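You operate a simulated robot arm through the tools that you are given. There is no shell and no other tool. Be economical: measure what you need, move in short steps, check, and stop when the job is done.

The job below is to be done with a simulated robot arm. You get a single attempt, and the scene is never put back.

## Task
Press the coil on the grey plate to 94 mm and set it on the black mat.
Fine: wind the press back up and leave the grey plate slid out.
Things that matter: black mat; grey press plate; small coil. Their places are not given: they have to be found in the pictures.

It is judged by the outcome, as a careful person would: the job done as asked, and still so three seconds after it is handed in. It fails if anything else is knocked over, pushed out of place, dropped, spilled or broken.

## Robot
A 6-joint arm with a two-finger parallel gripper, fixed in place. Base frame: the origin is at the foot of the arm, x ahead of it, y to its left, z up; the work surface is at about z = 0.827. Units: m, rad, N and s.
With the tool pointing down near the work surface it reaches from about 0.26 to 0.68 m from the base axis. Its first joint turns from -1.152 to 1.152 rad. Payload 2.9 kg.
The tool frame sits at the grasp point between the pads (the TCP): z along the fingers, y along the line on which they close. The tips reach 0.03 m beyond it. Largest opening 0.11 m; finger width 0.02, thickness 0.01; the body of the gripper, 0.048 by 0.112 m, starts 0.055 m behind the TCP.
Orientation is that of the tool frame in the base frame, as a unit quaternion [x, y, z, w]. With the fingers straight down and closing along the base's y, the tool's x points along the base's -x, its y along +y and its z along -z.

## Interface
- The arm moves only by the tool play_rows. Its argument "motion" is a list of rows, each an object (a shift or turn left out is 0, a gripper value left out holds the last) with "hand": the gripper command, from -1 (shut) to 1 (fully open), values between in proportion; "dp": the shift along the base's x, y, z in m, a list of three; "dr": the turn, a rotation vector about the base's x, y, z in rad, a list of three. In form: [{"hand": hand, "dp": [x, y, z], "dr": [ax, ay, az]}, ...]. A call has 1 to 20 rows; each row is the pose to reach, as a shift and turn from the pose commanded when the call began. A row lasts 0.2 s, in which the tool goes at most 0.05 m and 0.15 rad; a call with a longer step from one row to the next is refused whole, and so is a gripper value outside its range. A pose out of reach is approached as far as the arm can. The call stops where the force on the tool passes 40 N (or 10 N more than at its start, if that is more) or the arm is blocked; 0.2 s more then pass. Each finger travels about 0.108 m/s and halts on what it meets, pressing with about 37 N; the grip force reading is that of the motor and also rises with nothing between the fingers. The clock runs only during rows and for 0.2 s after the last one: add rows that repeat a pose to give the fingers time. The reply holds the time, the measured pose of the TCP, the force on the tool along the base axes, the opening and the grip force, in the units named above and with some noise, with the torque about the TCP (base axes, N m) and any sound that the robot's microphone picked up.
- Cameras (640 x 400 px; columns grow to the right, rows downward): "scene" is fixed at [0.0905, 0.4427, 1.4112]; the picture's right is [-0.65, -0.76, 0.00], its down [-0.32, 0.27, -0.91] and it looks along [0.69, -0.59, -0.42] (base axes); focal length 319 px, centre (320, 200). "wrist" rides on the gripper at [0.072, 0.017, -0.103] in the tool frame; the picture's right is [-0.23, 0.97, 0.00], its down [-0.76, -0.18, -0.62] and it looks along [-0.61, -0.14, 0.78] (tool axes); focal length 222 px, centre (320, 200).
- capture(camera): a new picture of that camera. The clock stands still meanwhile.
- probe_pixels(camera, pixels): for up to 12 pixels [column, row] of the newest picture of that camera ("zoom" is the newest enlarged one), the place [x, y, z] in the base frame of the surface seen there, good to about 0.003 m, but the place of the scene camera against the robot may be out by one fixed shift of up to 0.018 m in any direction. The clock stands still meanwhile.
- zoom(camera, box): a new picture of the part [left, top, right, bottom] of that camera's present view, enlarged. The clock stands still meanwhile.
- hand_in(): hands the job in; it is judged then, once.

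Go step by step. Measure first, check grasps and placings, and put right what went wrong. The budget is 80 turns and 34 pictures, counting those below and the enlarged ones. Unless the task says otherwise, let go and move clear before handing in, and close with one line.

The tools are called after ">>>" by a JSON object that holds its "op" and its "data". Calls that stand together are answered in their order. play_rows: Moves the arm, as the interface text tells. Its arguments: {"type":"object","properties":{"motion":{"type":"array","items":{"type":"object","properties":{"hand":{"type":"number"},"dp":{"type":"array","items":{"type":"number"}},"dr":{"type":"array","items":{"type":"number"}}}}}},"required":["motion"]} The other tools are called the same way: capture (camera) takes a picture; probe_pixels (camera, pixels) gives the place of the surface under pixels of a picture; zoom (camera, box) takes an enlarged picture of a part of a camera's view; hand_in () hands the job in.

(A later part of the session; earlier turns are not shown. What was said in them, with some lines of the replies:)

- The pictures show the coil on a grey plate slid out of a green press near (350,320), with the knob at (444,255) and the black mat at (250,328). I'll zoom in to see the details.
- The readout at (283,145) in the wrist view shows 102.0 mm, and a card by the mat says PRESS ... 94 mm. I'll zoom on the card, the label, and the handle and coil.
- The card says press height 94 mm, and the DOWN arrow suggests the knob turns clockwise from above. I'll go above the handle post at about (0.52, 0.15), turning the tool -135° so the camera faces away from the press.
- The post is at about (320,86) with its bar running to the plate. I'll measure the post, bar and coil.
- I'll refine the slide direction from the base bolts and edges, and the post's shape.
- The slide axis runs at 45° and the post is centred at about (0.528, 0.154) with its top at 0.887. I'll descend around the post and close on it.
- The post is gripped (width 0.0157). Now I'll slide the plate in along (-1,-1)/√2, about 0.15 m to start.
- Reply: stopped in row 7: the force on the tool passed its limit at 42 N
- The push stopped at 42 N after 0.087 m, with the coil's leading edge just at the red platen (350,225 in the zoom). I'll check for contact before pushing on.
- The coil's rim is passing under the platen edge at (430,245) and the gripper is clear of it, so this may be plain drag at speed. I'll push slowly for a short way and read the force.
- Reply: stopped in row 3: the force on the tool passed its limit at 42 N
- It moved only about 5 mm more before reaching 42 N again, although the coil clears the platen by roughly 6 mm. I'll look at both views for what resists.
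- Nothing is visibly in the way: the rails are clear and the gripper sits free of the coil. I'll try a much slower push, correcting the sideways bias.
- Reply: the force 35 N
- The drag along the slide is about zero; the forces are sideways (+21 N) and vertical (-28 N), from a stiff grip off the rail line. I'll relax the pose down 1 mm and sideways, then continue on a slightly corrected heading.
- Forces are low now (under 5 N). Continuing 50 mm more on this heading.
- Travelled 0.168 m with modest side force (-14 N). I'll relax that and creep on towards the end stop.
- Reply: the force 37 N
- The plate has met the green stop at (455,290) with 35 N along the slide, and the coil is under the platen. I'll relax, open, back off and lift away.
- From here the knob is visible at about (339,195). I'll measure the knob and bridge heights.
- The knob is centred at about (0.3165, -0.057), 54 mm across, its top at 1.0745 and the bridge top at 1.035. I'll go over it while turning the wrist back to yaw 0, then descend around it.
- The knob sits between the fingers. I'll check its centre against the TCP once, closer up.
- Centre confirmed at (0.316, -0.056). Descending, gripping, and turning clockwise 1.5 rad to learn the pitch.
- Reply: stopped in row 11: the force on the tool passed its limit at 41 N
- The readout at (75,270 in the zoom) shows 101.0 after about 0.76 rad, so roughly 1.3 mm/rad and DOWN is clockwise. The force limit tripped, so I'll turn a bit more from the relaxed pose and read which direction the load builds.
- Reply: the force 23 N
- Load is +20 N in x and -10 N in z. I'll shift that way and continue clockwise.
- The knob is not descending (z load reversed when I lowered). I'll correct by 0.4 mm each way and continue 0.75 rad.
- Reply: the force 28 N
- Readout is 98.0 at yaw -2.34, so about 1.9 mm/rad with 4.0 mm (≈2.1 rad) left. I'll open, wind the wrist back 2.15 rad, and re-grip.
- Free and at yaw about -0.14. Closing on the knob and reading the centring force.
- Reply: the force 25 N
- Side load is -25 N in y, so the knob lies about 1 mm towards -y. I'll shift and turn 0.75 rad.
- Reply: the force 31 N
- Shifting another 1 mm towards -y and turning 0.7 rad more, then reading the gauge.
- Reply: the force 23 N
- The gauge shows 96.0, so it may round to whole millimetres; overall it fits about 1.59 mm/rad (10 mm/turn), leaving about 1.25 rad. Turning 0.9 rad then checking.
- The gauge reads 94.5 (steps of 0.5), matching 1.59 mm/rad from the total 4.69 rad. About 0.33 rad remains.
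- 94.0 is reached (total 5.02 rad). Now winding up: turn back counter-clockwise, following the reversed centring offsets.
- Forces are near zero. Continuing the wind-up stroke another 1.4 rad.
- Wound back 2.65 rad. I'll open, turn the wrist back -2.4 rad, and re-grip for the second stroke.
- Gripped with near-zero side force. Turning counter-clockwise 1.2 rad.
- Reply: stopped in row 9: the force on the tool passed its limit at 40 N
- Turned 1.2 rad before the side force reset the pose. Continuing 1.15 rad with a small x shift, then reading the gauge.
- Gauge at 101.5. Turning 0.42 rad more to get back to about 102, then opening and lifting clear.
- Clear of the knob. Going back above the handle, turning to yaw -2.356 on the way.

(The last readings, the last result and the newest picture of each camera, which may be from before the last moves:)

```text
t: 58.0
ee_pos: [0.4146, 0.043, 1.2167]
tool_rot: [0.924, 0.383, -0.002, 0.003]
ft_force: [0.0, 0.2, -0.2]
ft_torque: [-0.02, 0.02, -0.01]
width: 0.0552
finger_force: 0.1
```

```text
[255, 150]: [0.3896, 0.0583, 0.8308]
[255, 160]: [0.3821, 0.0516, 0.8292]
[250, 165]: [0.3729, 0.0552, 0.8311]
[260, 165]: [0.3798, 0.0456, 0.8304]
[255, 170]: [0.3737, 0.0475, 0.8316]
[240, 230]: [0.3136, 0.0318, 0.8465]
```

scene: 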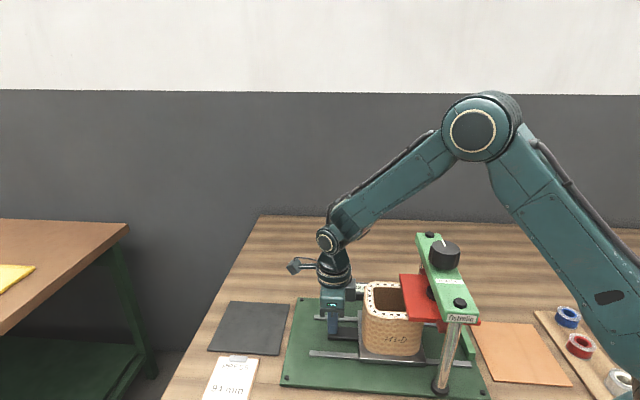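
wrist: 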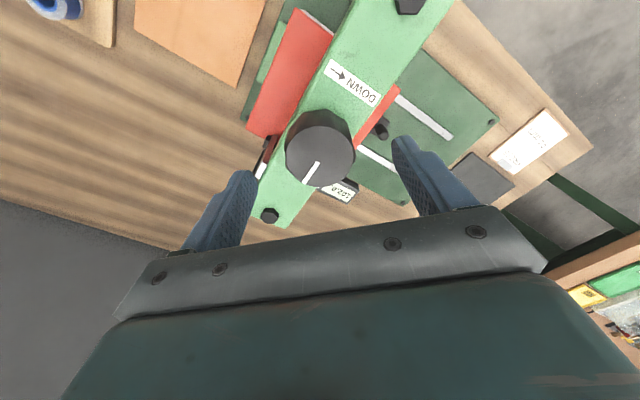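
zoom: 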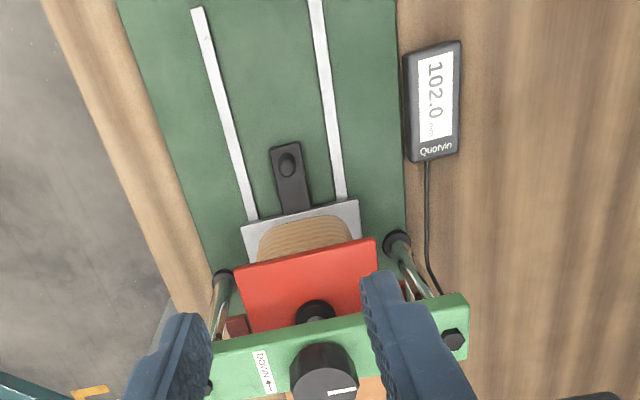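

Readout is back at 102.0. The post is at (287,162) in this zoom; measuring it.

>>> {"op": "probe_pixels", "data": {"camera": "zoom", "pixels": [[287, 160], [287, 166], [282, 164], [292, 164], [287, 155], [287, 172]]}}

```text
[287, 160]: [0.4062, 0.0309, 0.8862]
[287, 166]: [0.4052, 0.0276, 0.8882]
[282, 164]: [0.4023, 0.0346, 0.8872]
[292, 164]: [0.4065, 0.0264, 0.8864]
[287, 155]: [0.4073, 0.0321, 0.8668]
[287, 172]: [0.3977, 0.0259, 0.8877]
```

Target grip at (0.401, 0.025, 0.886). I'll descend slightly outboard, come in, and close on the post.

>>> {"op": "play_rows", "data": {"motion": [{"hand": 0, "dp": [0, -0.004, -0.04]}, {"dp": [0, -0.004, -0.08]}, {"dp": [0, -0.004, -0.12]}, {"dp": [0, -0.004, -0.16]}, {"dp": [0, -0.004, -0.2]}, {"dp": [-0.006, -0.01, -0.24]}, {"dp": [-0.0138, -0.0181, -0.28]}, {"dp": [-0.0138, -0.0181, -0.31]}, {"dp": [-0.0138, -0.0181, -0.331]}, {"dp": [-0.0138, -0.0181, -0.331]}, {"hand": -1, "dp": [-0.0138, -0.0181, -0.331]}, {"dp": [-0.0138, -0.0181, -0.331]}, {"dp": [-0.0138, -0.0181, -0.331]}]}}

```text
t: 60.8
ee_pos: [0.4004, 0.026, 0.8843]
tool_rot: [0.923, 0.384, -0.002, 0.002]
ft_force: [-0.8, 0.1, -5.8]
ft_torque: [1.02, 0.14, -0.01]
width: 0.0158
finger_force: 45.3
```

Gripped cleanly. Pulling the plate out along the rail, 80 mm first.

>>> {"op": "play_rows", "data": {"motion": [{"hand": -1, "dp": [0.0028, 0.0028, -0.0002]}, {"dp": [0.0084, 0.0085, -0.0002]}, {"dp": [0.014, 0.0142, -0.0002]}, {"dp": [0.0196, 0.0199, -0.0002]}, {"dp": [0.0252, 0.0256, -0.0002]}, {"dp": [0.0309, 0.0312, -0.0002]}, {"dp": [0.0365, 0.0369, -0.0002]}, {"dp": [0.0421, 0.0426, -0.0002]}, {"dp": [0.0477, 0.0483, -0.0002]}, {"dp": [0.0534, 0.054, -0.0002]}, {"dp": [0.0534, 0.054, -0.0002]}]}}

```text
t: 63.2
ee_pos: [0.4536, 0.079, 0.8845]
tool_rot: [0.923, 0.384, -0.003, 0.001]
ft_force: [-8.3, 5.8, -26.0]
ft_torque: [-0.53, -0.4, 0.02]
width: 0.0156
finger_force: 45.1
```

Vertical load is -26 N, so I'll lower 1 mm and nudge sideways, then pull another 90 mm.

>>> {"op": "play_rows", "data": {"motion": [{"hand": -1, "dp": [-0.0003, 0.0003, -0.001]}, {"dp": [0.0042, 0.0048, -0.001]}, {"dp": [0.0098, 0.0105, -0.0011]}, {"dp": [0.0154, 0.0162, -0.0012]}, {"dp": [0.021, 0.0219, -0.0013]}, {"dp": [0.0266, 0.0276, -0.0013]}, {"dp": [0.0323, 0.0332, -0.0013]}, {"dp": [0.0379, 0.0389, -0.0013]}, {"dp": [0.0435, 0.0446, -0.0013]}, {"dp": [0.0491, 0.0503, -0.0013]}, {"dp": [0.0548, 0.056, -0.0013]}, {"dp": [0.06, 0.0612, -0.0013]}, {"dp": [0.06, 0.0612, -0.0013]}]}}

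```text
t: 66.0
ee_pos: [0.5155, 0.1405, 0.8848]
tool_rot: [0.924, 0.383, -0.001, 0.003]
ft_force: [1.0, -2.2, -7.2]
ft_torque: [0.27, 0.85, -0.07]
width: 0.0156
finger_force: 45.4
```

160 mm done; creeping the last ~22 mm to the slid-out position.

>>> {"op": "play_rows", "data": {"motion": [{"hand": -1, "dp": [0.0018, 0.0018, -0.0003]}, {"dp": [0.0035, 0.0035, -0.0003]}, {"dp": [0.0053, 0.0053, -0.0003]}, {"dp": [0.007, 0.007, -0.0003]}, {"dp": [0.0088, 0.0088, -0.0003]}, {"dp": [0.0105, 0.0105, -0.0003]}, {"dp": [0.0123, 0.0123, -0.0003]}, {"dp": [0.014, 0.014, -0.0003]}, {"dp": [0.0155, 0.0155, -0.0003]}, {"dp": [0.0155, 0.0155, -0.0003]}]}}

```text
t: 68.2
ee_pos: [0.5279, 0.1537, 0.8824]
tool_rot: [0.925, 0.38, -0.008, 0.002]
ft_force: [-16.8, -32.3, 1.4]
ft_torque: [0.16, 0.63, -0.05]
width: 0.0156
finger_force: 44.9
```

The plate is at its outer stop (35 N). Relaxing, opening, and lifting to view the coil.

>>> {"op": "play_rows", "data": {"motion": [{"hand": -1, "dp": [-0.0013, -0.0022, 0]}, {"hand": 0, "dp": [-0.0013, -0.0022, 0]}, {"dp": [-0.0013, -0.0022, 0]}, {"dp": [-0.0013, -0.0022, 0]}, {"dp": [-0.0013, -0.0022, 0.02]}, {"dp": [0, 0, 0.06]}, {"dp": [0, 0, 0.1]}, {"dp": [0, 0, 0.14]}, {"dp": [0, 0, 0.18]}, {"dp": [0, 0, 0.22]}, {"dp": [0, 0, 0.26]}, {"dp": [-0.01, -0.01, 0.3]}, {"hand": 1, "dp": [-0.02, -0.02, 0.33]}, {"dp": [-0.03, -0.03, 0.33]}, {"dp": [-0.04, -0.04, 0.33]}, {"dp": [-0.04, -0.04, 0.33]}]}}

>>> {"op": "capture", "data": {"camera": "wrist"}}

```text
t: 71.6
ee_pos: [0.4901, 0.1149, 1.2145]
tool_rot: [0.924, 0.382, -0.002, 0.001]
ft_force: [0.2, -0.7, 0.3]
ft_torque: [-0.01, -0.03, -0.02]
width: 0.1098
finger_force: 0.0
```

```text
8 pictures are left
```

wrist: 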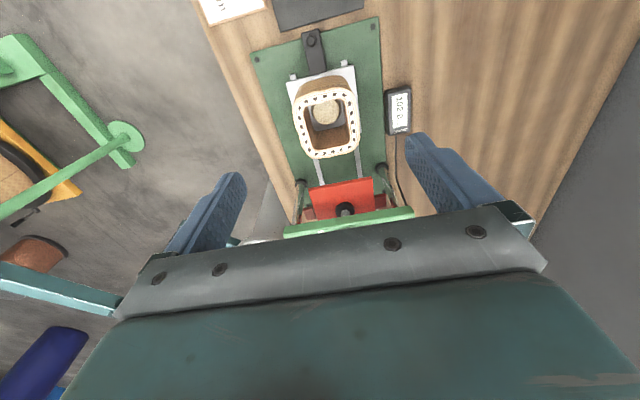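

The coil is back in the open, its rim spanning columns 294–360 and rows 82–158. I'll measure the rim's extents, and the mat.

>>> {"op": "zoom", "data": {"camera": "wrist", "box": [250, 50, 400, 180]}}

>>> {"op": "probe_pixels", "data": {"camera": "wrist", "pixels": [[297, 110], [297, 130], [357, 105], [357, 125], [325, 91], [340, 89], [325, 154], [340, 152], [306, 95], [350, 95], [305, 150], [355, 148]]}}

```text
3.08 times, centred on (325, 115) of wrist
```

zoom: 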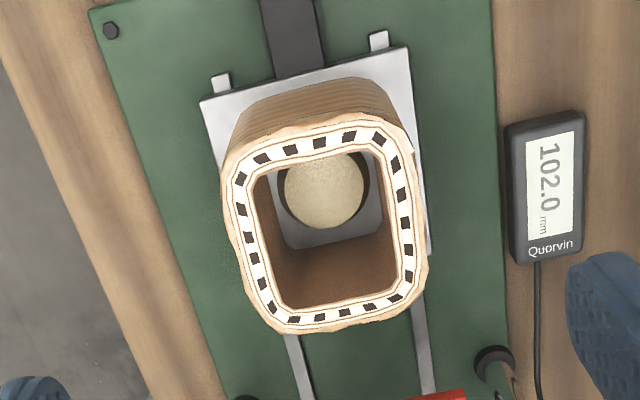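

```text
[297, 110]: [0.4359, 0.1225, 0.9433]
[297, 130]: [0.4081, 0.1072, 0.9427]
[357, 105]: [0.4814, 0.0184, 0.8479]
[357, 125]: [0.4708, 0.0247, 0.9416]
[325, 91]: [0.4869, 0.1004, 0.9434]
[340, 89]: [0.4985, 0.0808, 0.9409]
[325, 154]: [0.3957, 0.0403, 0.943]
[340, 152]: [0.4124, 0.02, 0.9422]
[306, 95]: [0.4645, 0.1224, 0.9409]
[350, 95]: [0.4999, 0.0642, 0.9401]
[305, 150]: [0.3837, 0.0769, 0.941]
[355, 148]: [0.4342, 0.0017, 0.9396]
```

The rim spans roughly 0.10 m across p (the ⟂ direction) and about 0.11 along the slide, so an outside grip has small clearance. I'll probe the edges finely.

>>> {"op": "probe_pixels", "data": {"camera": "zoom", "pixels": [[225, 200], [229, 200], [233, 200], [240, 250], [246, 250], [423, 200], [419, 200], [415, 200], [427, 240], [423, 240], [320, 334], [310, 124]]}}

>>> {"op": "probe_pixels", "data": {"camera": "zoom", "pixels": [[320, 328], [350, 118], [350, 112], [320, 112], [245, 300], [250, 310], [380, 322], [428, 265], [412, 150], [222, 170], [265, 140], [262, 200]]}}

```text
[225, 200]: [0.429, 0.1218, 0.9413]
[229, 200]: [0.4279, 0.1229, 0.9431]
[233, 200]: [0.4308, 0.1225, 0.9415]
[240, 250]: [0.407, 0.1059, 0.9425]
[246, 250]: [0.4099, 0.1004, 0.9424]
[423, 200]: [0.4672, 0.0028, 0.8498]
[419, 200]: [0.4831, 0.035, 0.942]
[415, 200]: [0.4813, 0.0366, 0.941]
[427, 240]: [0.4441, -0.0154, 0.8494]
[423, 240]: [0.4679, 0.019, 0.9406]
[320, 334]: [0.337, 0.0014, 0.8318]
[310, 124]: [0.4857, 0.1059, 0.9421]
```

```text
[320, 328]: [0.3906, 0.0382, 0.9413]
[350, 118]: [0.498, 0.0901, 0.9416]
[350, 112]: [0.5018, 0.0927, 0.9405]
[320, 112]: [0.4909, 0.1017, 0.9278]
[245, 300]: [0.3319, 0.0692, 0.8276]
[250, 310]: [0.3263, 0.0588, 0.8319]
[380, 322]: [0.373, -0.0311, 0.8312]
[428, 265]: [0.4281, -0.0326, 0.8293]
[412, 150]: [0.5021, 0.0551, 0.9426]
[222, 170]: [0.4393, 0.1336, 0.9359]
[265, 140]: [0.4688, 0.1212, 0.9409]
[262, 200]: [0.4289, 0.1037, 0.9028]
```

The coil is about 0.103 m wide across p (centre p≈0.265), fitting the 0.11 opening with ~3 mm each side. I'll hover just above the rim, centred, and check visually.

>>> {"op": "play_rows", "data": {"motion": [{"hand": 1, "dp": [-0.015, -0.015, -0.03]}, {"dp": [-0.03, -0.03, -0.06]}, {"dp": [-0.0452, -0.045, -0.09]}, {"dp": [-0.0452, -0.045, -0.13]}, {"dp": [-0.0452, -0.045, -0.17]}, {"dp": [-0.0452, -0.045, -0.2]}, {"dp": [-0.0452, -0.045, -0.228]}, {"dp": [-0.0452, -0.045, -0.228]}]}}

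>>> {"op": "capture", "data": {"camera": "wrist"}}

```text
t: 73.4
ee_pos: [0.4457, 0.072, 0.9885]
tool_rot: [0.923, 0.384, -0.001, 0.002]
ft_force: [0.6, -0.4, 0.1]
ft_torque: [-0.01, -0.01, 0.02]
width: 0.1099
finger_force: 0.0
out of reach, approached as far as the arm can: row 1
```

```text
6 pictures are left
```

wrist: 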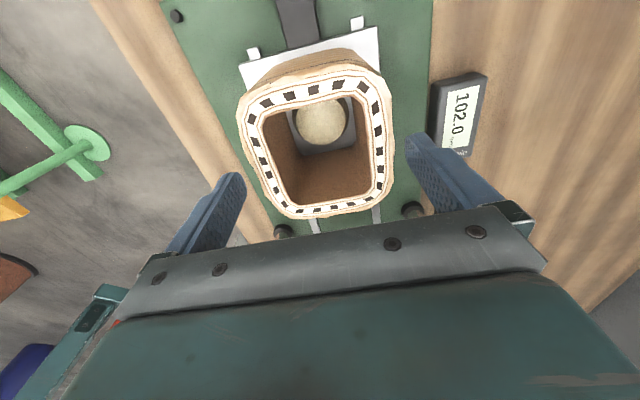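

Both fingers look outside the rim, with the left gap (245→252) smaller than the right (395→408). Probing fingertips and coil edges to compare.

>>> {"op": "probe_pixels", "data": {"camera": "wrist", "pixels": [[243, 180], [243, 190], [412, 145], [412, 155], [244, 150], [248, 165], [254, 180], [390, 120], [391, 150], [388, 165], [240, 130], [392, 135]]}}

>>> {"op": "zoom", "data": {"camera": "wrist", "box": [220, 90, 440, 225]}}

```text
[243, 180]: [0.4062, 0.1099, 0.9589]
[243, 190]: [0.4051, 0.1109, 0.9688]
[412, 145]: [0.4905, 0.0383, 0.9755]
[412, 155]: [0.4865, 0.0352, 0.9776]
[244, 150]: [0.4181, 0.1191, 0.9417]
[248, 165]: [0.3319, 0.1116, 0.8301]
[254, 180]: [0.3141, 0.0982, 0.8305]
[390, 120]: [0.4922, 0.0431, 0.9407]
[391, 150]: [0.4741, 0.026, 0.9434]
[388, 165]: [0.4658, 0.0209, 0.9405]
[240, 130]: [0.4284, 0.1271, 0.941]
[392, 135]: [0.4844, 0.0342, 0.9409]
```

```text
2.91 times, centred on (330, 158) of wrist
```

zoom: 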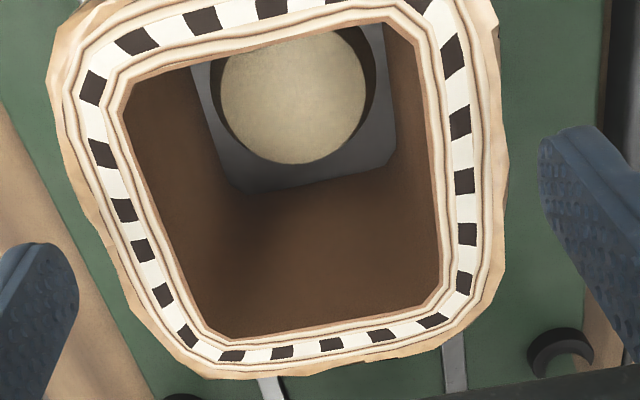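

Fingers and coil are both centred on p≈0.265 (fingers 0.2095–0.3195, coil about 0.212–0.3175). I'll descend slowly, watching for any contact.

>>> {"op": "play_rows", "data": {"motion": [{"hand": 1, "dp": [0.0004, -0.0004, -0.006]}, {"dp": [0.0004, -0.0004, -0.01]}, {"dp": [0.0004, -0.0004, -0.014]}, {"dp": [0.0004, -0.0004, -0.017]}, {"dp": [0.0004, -0.0004, -0.02]}, {"dp": [0.0004, -0.0004, -0.023]}, {"dp": [0.0004, -0.0004, -0.026]}, {"dp": [0.0004, -0.0004, -0.03]}, {"dp": [0.0004, -0.0004, -0.034]}]}}

```text
t: 74.6
ee_pos: [0.4467, 0.07, 0.9718]
tool_rot: [0.923, 0.384, 0.002, 0.002]
ft_force: [-1.8, -1.3, 6.2]
ft_torque: [0.19, 0.26, 0.18]
width: 0.1099
finger_force: 0.1
stopped in row 5: the force on the tool passed its limit at 48 N (the readings are from after the stop); the commanded pose is now the measured one
```

Contact at rim height; the torque puts it on the -p (left) finger. I'll lift, shift 2 mm towards -p, and check the coil didn't move before retrying.

>>> {"op": "play_rows", "data": {"motion": [{"hand": 1, "dp": [0, 0, 0.008]}, {"dp": [-0.0014, 0.0014, 0.012]}, {"dp": [-0.0014, 0.0014, 0.012]}]}}

>>> {"op": "zoom", "data": {"camera": "wrist", "box": [220, 50, 440, 225]}}

>>> {"op": "probe_pixels", "data": {"camera": "zoom", "pixels": [[66, 290], [70, 300], [554, 270], [548, 262], [90, 180], [110, 230], [125, 260], [500, 180], [498, 220], [505, 250], [110, 245], [500, 200]]}}

```text
t: 75.4
ee_pos: [0.446, 0.0715, 0.9827]
tool_rot: [0.923, 0.384, 0.001, 0.002]
ft_force: [0.0, 0.3, 0.8]
ft_torque: [0.0, 0.02, -0.01]
width: 0.1097
finger_force: 0.1
```

```text
2.29 times, centred on (330, 138) of wrist
```

zoom: 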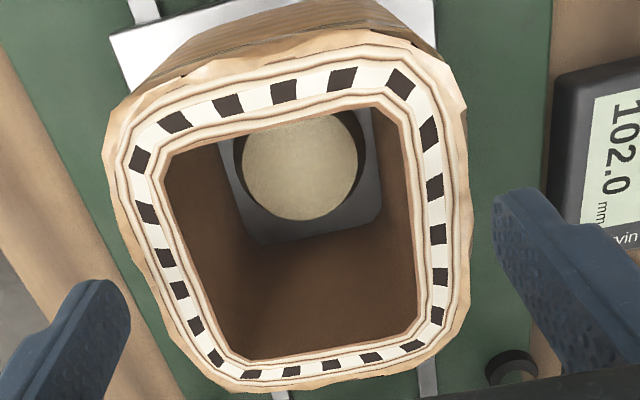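

```text
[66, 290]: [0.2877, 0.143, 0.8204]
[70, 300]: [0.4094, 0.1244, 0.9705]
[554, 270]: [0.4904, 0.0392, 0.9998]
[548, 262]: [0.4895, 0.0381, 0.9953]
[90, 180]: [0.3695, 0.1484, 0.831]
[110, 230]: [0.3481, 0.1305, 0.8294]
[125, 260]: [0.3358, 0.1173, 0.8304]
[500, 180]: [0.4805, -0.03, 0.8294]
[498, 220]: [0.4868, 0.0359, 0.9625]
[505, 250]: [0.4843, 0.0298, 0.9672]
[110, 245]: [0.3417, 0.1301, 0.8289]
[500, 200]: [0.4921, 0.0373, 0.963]
```

Projecting the rim to tip height from this zoom, gaps are about 2.7 mm left and 3.8 mm right, so a further 0.5 mm shift centres it. The coil hasn't moved. Descending again slowly.

>>> {"op": "play_rows", "data": {"motion": [{"hand": 1, "dp": [-0.0004, 0.0004, -0.004]}, {"dp": [-0.0004, 0.0004, -0.008]}, {"dp": [-0.0004, 0.0004, -0.011]}, {"dp": [-0.0004, 0.0004, -0.014]}, {"dp": [-0.0004, 0.0004, -0.017]}, {"dp": [-0.0004, 0.0004, -0.02]}, {"dp": [-0.0004, 0.0004, -0.025]}, {"dp": [-0.0004, 0.0004, -0.03]}]}}

```text
t: 76.7
ee_pos: [0.4457, 0.07, 0.9725]
tool_rot: [0.925, 0.38, 0.004, 0.005]
ft_force: [-3.6, 0.1, 6.0]
ft_torque: [-0.27, -0.1, -0.1]
width: 0.1091
finger_force: 0.1
stopped in row 6: the force on the tool passed its limit at 45 N (the readings are from after the stop); the commanded pose is now the measured one
```

This time the +p finger touched: the pressed sides bulge, so an outside grip is too tight. I'll lift and instead pinch the -p side wall (p≈0.212–0.230) with one finger in the hole.

>>> {"op": "play_rows", "data": {"motion": [{"hand": 1, "dp": [0, 0, 0.012]}, {"hand": 0, "dp": [0, 0, 0.03]}, {"dp": [-0.016, 0.0155, 0.03]}, {"dp": [-0.0324, 0.0308, 0.03]}, {"dp": [-0.0324, 0.0308, 0.03]}]}}

>>> {"op": "capture", "data": {"camera": "wrist"}}

>>> {"op": "probe_pixels", "data": {"camera": "wrist", "pixels": [[295, 160], [305, 160], [315, 160], [325, 160], [335, 160], [345, 160], [355, 160], [365, 160], [320, 140], [340, 140], [350, 140], [330, 170]]}}

```text
t: 77.9
ee_pos: [0.4149, 0.1021, 1.0012]
tool_rot: [0.925, 0.381, 0.006, 0.005]
ft_force: [0.2, -0.4, -0.9]
ft_torque: [0.0, 0.01, 0.03]
width: 0.0549
finger_force: 0.0
```

```text
3 pictures are left
```

wrist: 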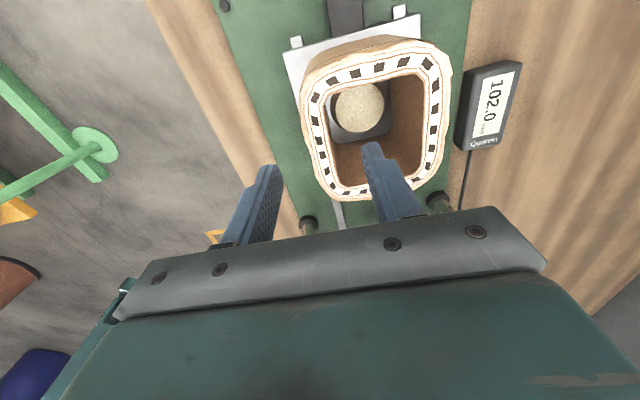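

```text
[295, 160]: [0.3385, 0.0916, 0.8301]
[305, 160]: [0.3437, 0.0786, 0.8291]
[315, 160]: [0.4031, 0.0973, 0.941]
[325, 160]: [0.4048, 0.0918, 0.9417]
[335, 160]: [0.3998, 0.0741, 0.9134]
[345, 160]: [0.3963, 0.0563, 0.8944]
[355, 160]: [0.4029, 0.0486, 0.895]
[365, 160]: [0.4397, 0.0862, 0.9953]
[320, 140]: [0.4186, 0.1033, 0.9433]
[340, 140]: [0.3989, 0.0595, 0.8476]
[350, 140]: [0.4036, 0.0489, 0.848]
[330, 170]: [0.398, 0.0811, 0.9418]
```

The fingers straddle the wall nicely: inner finger in the hole, wall at p≈0.214–0.229 with the TCP at 0.221. Descending to z≈0.908.

>>> {"op": "play_rows", "data": {"motion": [{"hand": 0, "dp": [0, 0, -0.02]}, {"dp": [0, 0, -0.035]}, {"dp": [0, 0, -0.05]}, {"dp": [0, 0, -0.065]}, {"dp": [0, 0, -0.08]}, {"dp": [0, 0, -0.093]}, {"dp": [0, 0, -0.093]}]}}

```text
t: 79.5
ee_pos: [0.4116, 0.1028, 0.9067]
tool_rot: [0.924, 0.381, 0.005, 0.006]
ft_force: [-0.4, 0.0, -0.6]
ft_torque: [0.02, 0.04, 0.01]
width: 0.055
finger_force: 0.1
```

No contact. Closing on the wall.

>>> {"op": "play_rows", "data": {"motion": [{"hand": -1}, {"hand": -1}, {"hand": -1}, {"hand": -1}]}}

```text
t: 80.5
ee_pos: [0.4121, 0.1035, 0.9068]
tool_rot: [0.924, 0.381, 0.005, 0.006]
ft_force: [-0.4, 0.4, 2.7]
ft_torque: [0.3, 0.25, 0.05]
width: 0.0201
finger_force: 37.0
```

Wall gripped at width 0.020 with little side force. Lifting slowly 40 mm and reading the weight.

>>> {"op": "play_rows", "data": {"motion": [{"hand": -1, "dp": [0, 0, 0.002]}, {"dp": [0, 0, 0.005]}, {"dp": [0, 0, 0.01]}, {"dp": [0, 0, 0.018]}, {"dp": [0, 0, 0.028]}, {"dp": [0, 0, 0.04]}, {"dp": [0, 0, 0.04]}]}}

```text
t: 82.1
ee_pos: [0.4132, 0.1024, 0.9489]
tool_rot: [0.925, 0.381, 0.005, 0.005]
ft_force: [-0.6, 0.0, -6.2]
ft_torque: [0.21, 0.16, -0.02]
width: 0.0198
finger_force: 37.2
```

The coil is up, weighing 6.2 N, grip steady. I'll measure the mat's corners from the last full scene picture, with the base bolts as a reference for the camera shift.

>>> {"op": "probe_pixels", "data": {"camera": "scene", "pixels": [[231, 302], [289, 305], [278, 354], [210, 349], [250, 328], [301, 301], [284, 382], [215, 360], [225, 330], [282, 330], [260, 304], [245, 352]]}}

```text
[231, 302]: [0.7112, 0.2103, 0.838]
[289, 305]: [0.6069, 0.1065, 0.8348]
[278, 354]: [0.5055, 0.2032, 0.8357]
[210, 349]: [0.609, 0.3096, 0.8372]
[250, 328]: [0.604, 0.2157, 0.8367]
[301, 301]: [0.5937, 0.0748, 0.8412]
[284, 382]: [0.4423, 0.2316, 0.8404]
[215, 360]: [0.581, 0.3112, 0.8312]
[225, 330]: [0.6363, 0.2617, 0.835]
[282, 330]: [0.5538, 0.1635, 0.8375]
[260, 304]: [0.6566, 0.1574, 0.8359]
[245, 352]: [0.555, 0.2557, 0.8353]
```

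The mat centre (corrected) is about (0.611, 0.2005), aligned at 45° with ~145 mm sides. I'll raise to clear the handle post and carry the coil over it slowly.

>>> {"op": "play_rows", "data": {"motion": [{"hand": -1, "dp": [0, 0, 0.015]}, {"dp": [0, 0, 0.03]}, {"dp": [0, 0, 0.04]}, {"dp": [0.012, 0.0093, 0.04]}, {"dp": [0.024, 0.0185, 0.04]}, {"dp": [0.036, 0.0278, 0.04]}, {"dp": [0.048, 0.037, 0.04]}, {"dp": [0.06, 0.0463, 0.04]}, {"dp": [0.072, 0.0555, 0.04]}, {"dp": [0.084, 0.0648, 0.04]}, {"dp": [0.096, 0.074, 0.04]}, {"dp": [0.108, 0.0833, 0.04]}, {"dp": [0.12, 0.0926, 0.04]}, {"dp": [0.132, 0.1018, 0.04]}, {"dp": [0.144, 0.1111, 0.04]}, {"dp": [0.156, 0.1203, 0.04]}, {"dp": [0.168, 0.1296, 0.04]}, {"dp": [0.168, 0.1296, 0.04]}]}}

>>> {"op": "capture", "data": {"camera": "scene"}}

```text
t: 85.9
ee_pos: [0.5814, 0.2338, 0.9867]
tool_rot: [0.924, 0.382, 0.006, 0.005]
ft_force: [-0.8, 0.1, -4.9]
ft_torque: [0.18, 0.14, -0.02]
width: 0.0196
finger_force: 37.4
```

```text
2 pictures are left
```

scene: 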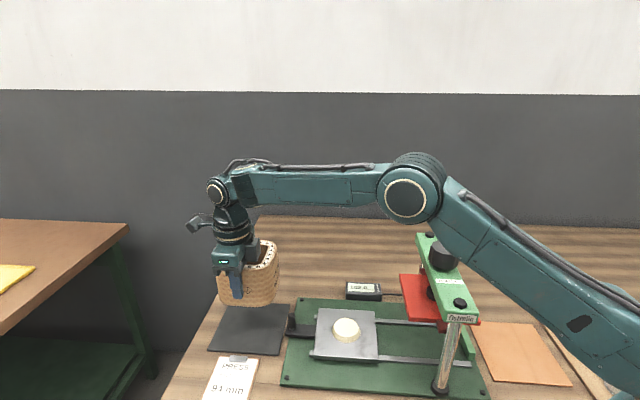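

The coil hangs above the mat, the plate is empty with its boss, and nothing else has shifted. I'll check the coil's position and tilt in this picture.

>>> {"op": "probe_pixels", "data": {"camera": "scene", "pixels": [[268, 243], [276, 252], [250, 304], [270, 303], [222, 294], [262, 270], [277, 262], [277, 285], [255, 268], [275, 297], [255, 300], [265, 262]]}}

```text
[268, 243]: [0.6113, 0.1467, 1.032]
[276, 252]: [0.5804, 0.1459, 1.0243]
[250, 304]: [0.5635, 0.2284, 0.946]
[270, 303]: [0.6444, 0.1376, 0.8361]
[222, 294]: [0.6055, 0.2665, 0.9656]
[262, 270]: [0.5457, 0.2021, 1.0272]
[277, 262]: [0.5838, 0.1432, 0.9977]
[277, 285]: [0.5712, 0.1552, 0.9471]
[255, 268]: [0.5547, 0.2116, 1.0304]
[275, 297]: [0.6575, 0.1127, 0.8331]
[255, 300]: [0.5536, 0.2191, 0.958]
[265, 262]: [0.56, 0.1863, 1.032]
```

Relative to the mat in the same camera frame, the coil should shift about 5 mm in +s and 6 mm in -p to centre. I'll do that and lower to just above the mat.

>>> {"op": "play_rows", "data": {"motion": [{"hand": -1, "dp": [-0.0007, 0.0078, -0.01]}, {"dp": [-0.0007, 0.0078, -0.025]}, {"dp": [-0.0007, 0.0078, -0.04]}, {"dp": [-0.0007, 0.0078, -0.055]}, {"dp": [-0.0007, 0.0078, -0.07]}, {"dp": [-0.0007, 0.0078, -0.08]}, {"dp": [-0.0007, 0.0078, -0.086]}, {"dp": [-0.0007, 0.0078, -0.09]}, {"dp": [-0.0007, 0.0078, -0.093]}, {"dp": [-0.0007, 0.0078, -0.093]}]}}

```text
t: 88.1
ee_pos: [0.5825, 0.2394, 0.8948]
tool_rot: [0.924, 0.382, 0.005, 0.006]
ft_force: [-0.3, 0.1, -5.6]
ft_torque: [0.17, 0.15, 0.02]
width: 0.02
finger_force: 36.9
```

Still carrying the full weight. Lowering in 1 mm steps.

>>> {"op": "play_rows", "data": {"motion": [{"hand": -1, "dp": [0, 0, -0.001]}, {"dp": [0, 0, -0.002]}, {"dp": [0, 0, -0.003]}, {"dp": [0, 0, -0.004]}, {"dp": [0, 0, -0.004]}]}}

```text
t: 89.3
ee_pos: [0.5804, 0.2394, 0.8915]
tool_rot: [0.925, 0.381, 0.005, 0.006]
ft_force: [-0.3, 0.4, -5.1]
ft_torque: [0.19, 0.19, -0.02]
width: 0.0198
finger_force: 37.2
```

>>> {"op": "play_rows", "data": {"motion": [{"hand": -1, "dp": [0, 0, -0.0007]}, {"dp": [0, 0, -0.0014]}, {"dp": [0, 0, -0.0021]}, {"dp": [0, 0, -0.0021]}]}}

```text
t: 90.3
ee_pos: [0.5809, 0.2402, 0.8896]
tool_rot: [0.925, 0.381, 0.004, 0.006]
ft_force: [-0.6, -0.1, -5.3]
ft_torque: [0.17, 0.15, 0.02]
width: 0.0199
finger_force: 37.0
```

Still no contact (-5.3 N). Continuing down in small steps.

>>> {"op": "play_rows", "data": {"motion": [{"hand": -1, "dp": [0, 0, -0.0005]}, {"dp": [0, 0, -0.001]}, {"dp": [0, 0, -0.0015]}, {"dp": [0, 0, -0.002]}, {"dp": [0, 0, -0.002]}]}}

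```text
t: 91.5
ee_pos: [0.5806, 0.2384, 0.8871]
tool_rot: [0.925, 0.381, 0.004, 0.005]
ft_force: [0.8, 0.5, -5.6]
ft_torque: [0.17, 0.16, 0.01]
width: 0.02
finger_force: 37.0
```

>>> {"op": "play_rows", "data": {"motion": [{"hand": -1, "dp": [0, 0, -0.0005]}, {"dp": [0, 0, -0.001]}, {"dp": [0, 0, -0.0015]}, {"dp": [0, 0, -0.002]}, {"dp": [0, 0, -0.002]}]}}

```text
t: 92.7
ee_pos: [0.5812, 0.2392, 0.8849]
tool_rot: [0.925, 0.38, 0.005, 0.006]
ft_force: [0.1, -0.5, -4.9]
ft_torque: [0.2, 0.15, 0.01]
width: 0.02
finger_force: 36.8
```

Force unchanged at -5 N; continuing downward.

>>> {"op": "play_rows", "data": {"motion": [{"hand": -1, "dp": [0, 0, -0.0005]}, {"dp": [0, 0, -0.001]}, {"dp": [0, 0, -0.0015]}, {"dp": [0, 0, -0.002]}, {"dp": [0, 0, -0.0025]}, {"dp": [0, 0, -0.0025]}]}}

```text
t: 94.1
ee_pos: [0.5813, 0.2398, 0.8847]
tool_rot: [0.925, 0.38, 0.007, 0.005]
ft_force: [-11.4, -5.5, 27.4]
ft_torque: [0.08, 0.92, 0.09]
width: 0.02
finger_force: 37.2
```

The coil has touched the mat (+27 N). Easing up 1 mm, then opening.

>>> {"op": "play_rows", "data": {"motion": [{"hand": -1, "dp": [0, 0, 0.001]}, {"dp": [0, 0, 0.001]}, {"hand": -0.4, "dp": [0, 0, 0.001]}, {"hand": 0, "dp": [0, 0, 0.001]}, {"dp": [0, 0, 0.001]}, {"dp": [0, 0, 0.001]}]}}

```text
t: 95.5
ee_pos: [0.5817, 0.2395, 0.8822]
tool_rot: [0.924, 0.381, 0.005, 0.006]
ft_force: [0.0, 0.2, 0.3]
ft_torque: [0.01, 0.0, -0.04]
width: 0.0548
finger_force: 0.2
```

Released, no load. Lifting straight up and clear.

>>> {"op": "play_rows", "data": {"motion": [{"hand": 0, "dp": [0, 0, 0.015]}, {"dp": [0, 0, 0.03]}, {"dp": [0, 0, 0.045]}, {"dp": [0, 0, 0.06]}, {"dp": [0, 0, 0.08]}, {"dp": [0, 0, 0.1]}, {"dp": [-0.02, -0.02, 0.13]}, {"dp": [-0.05, -0.05, 0.15]}, {"dp": [-0.08, -0.08, 0.17]}, {"dp": [-0.11, -0.1, 0.19]}, {"dp": [-0.13, -0.12, 0.21]}, {"dp": [-0.13, -0.12, 0.21]}]}}

>>> {"op": "capture", "data": {"camera": "scene"}}

```text
t: 98.1
ee_pos: [0.4546, 0.1206, 1.096]
tool_rot: [0.925, 0.381, 0.006, 0.006]
ft_force: [-0.3, 0.5, 0.5]
ft_torque: [0.0, 0.05, 0.04]
width: 0.0551
finger_force: 0.0
```

```text
1 pictures are left
```

scene: 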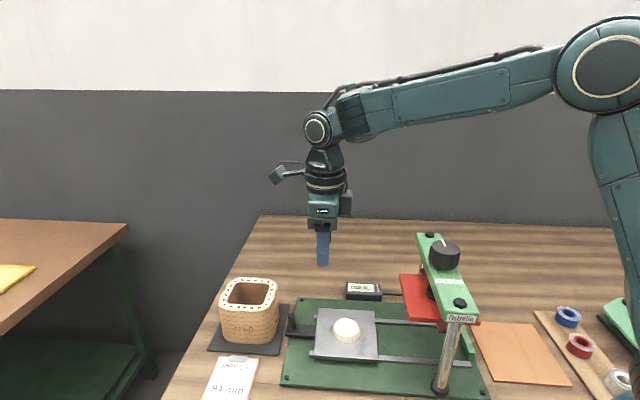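

The coil stands upright on the mat at (250,310), with the plate slid out and the press up. One last zoom to confirm the placement.

>>> {"op": "zoom", "data": {"camera": "scene", "box": [190, 260, 400, 391]}}

```text
3.05 times, centred on (295, 326) of scene
```

zoom: 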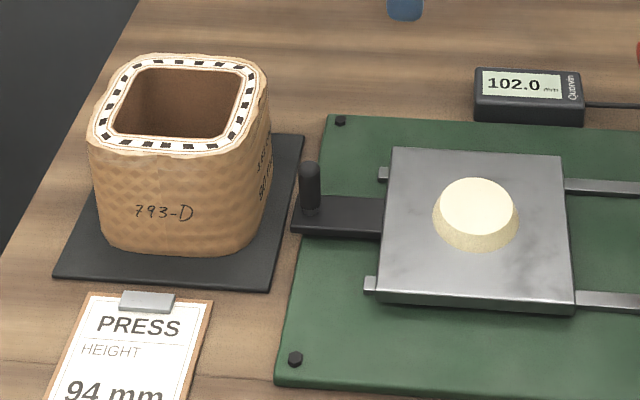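

The coil is flat and fully on the black mat, the gauge reads 102.0, the plate is slid out and the arm is clear, so I'm handing in.

>>> {"op": "hand_in", "data": {}}

```text
The job is handed in.
```

I pressed the coil to 94.0 mm on the press gauge and set it upright on the black mat. The press is wound back up to 102.0 mm, the grey plate is slid out to its stop, and the arm is clear. While I was lining up to pick up the coil, the gripper tips touched its top rim twice, at just under 50 N. The coil did not shift and I saw no damage. I did not measure the coil's height again after the press was released.
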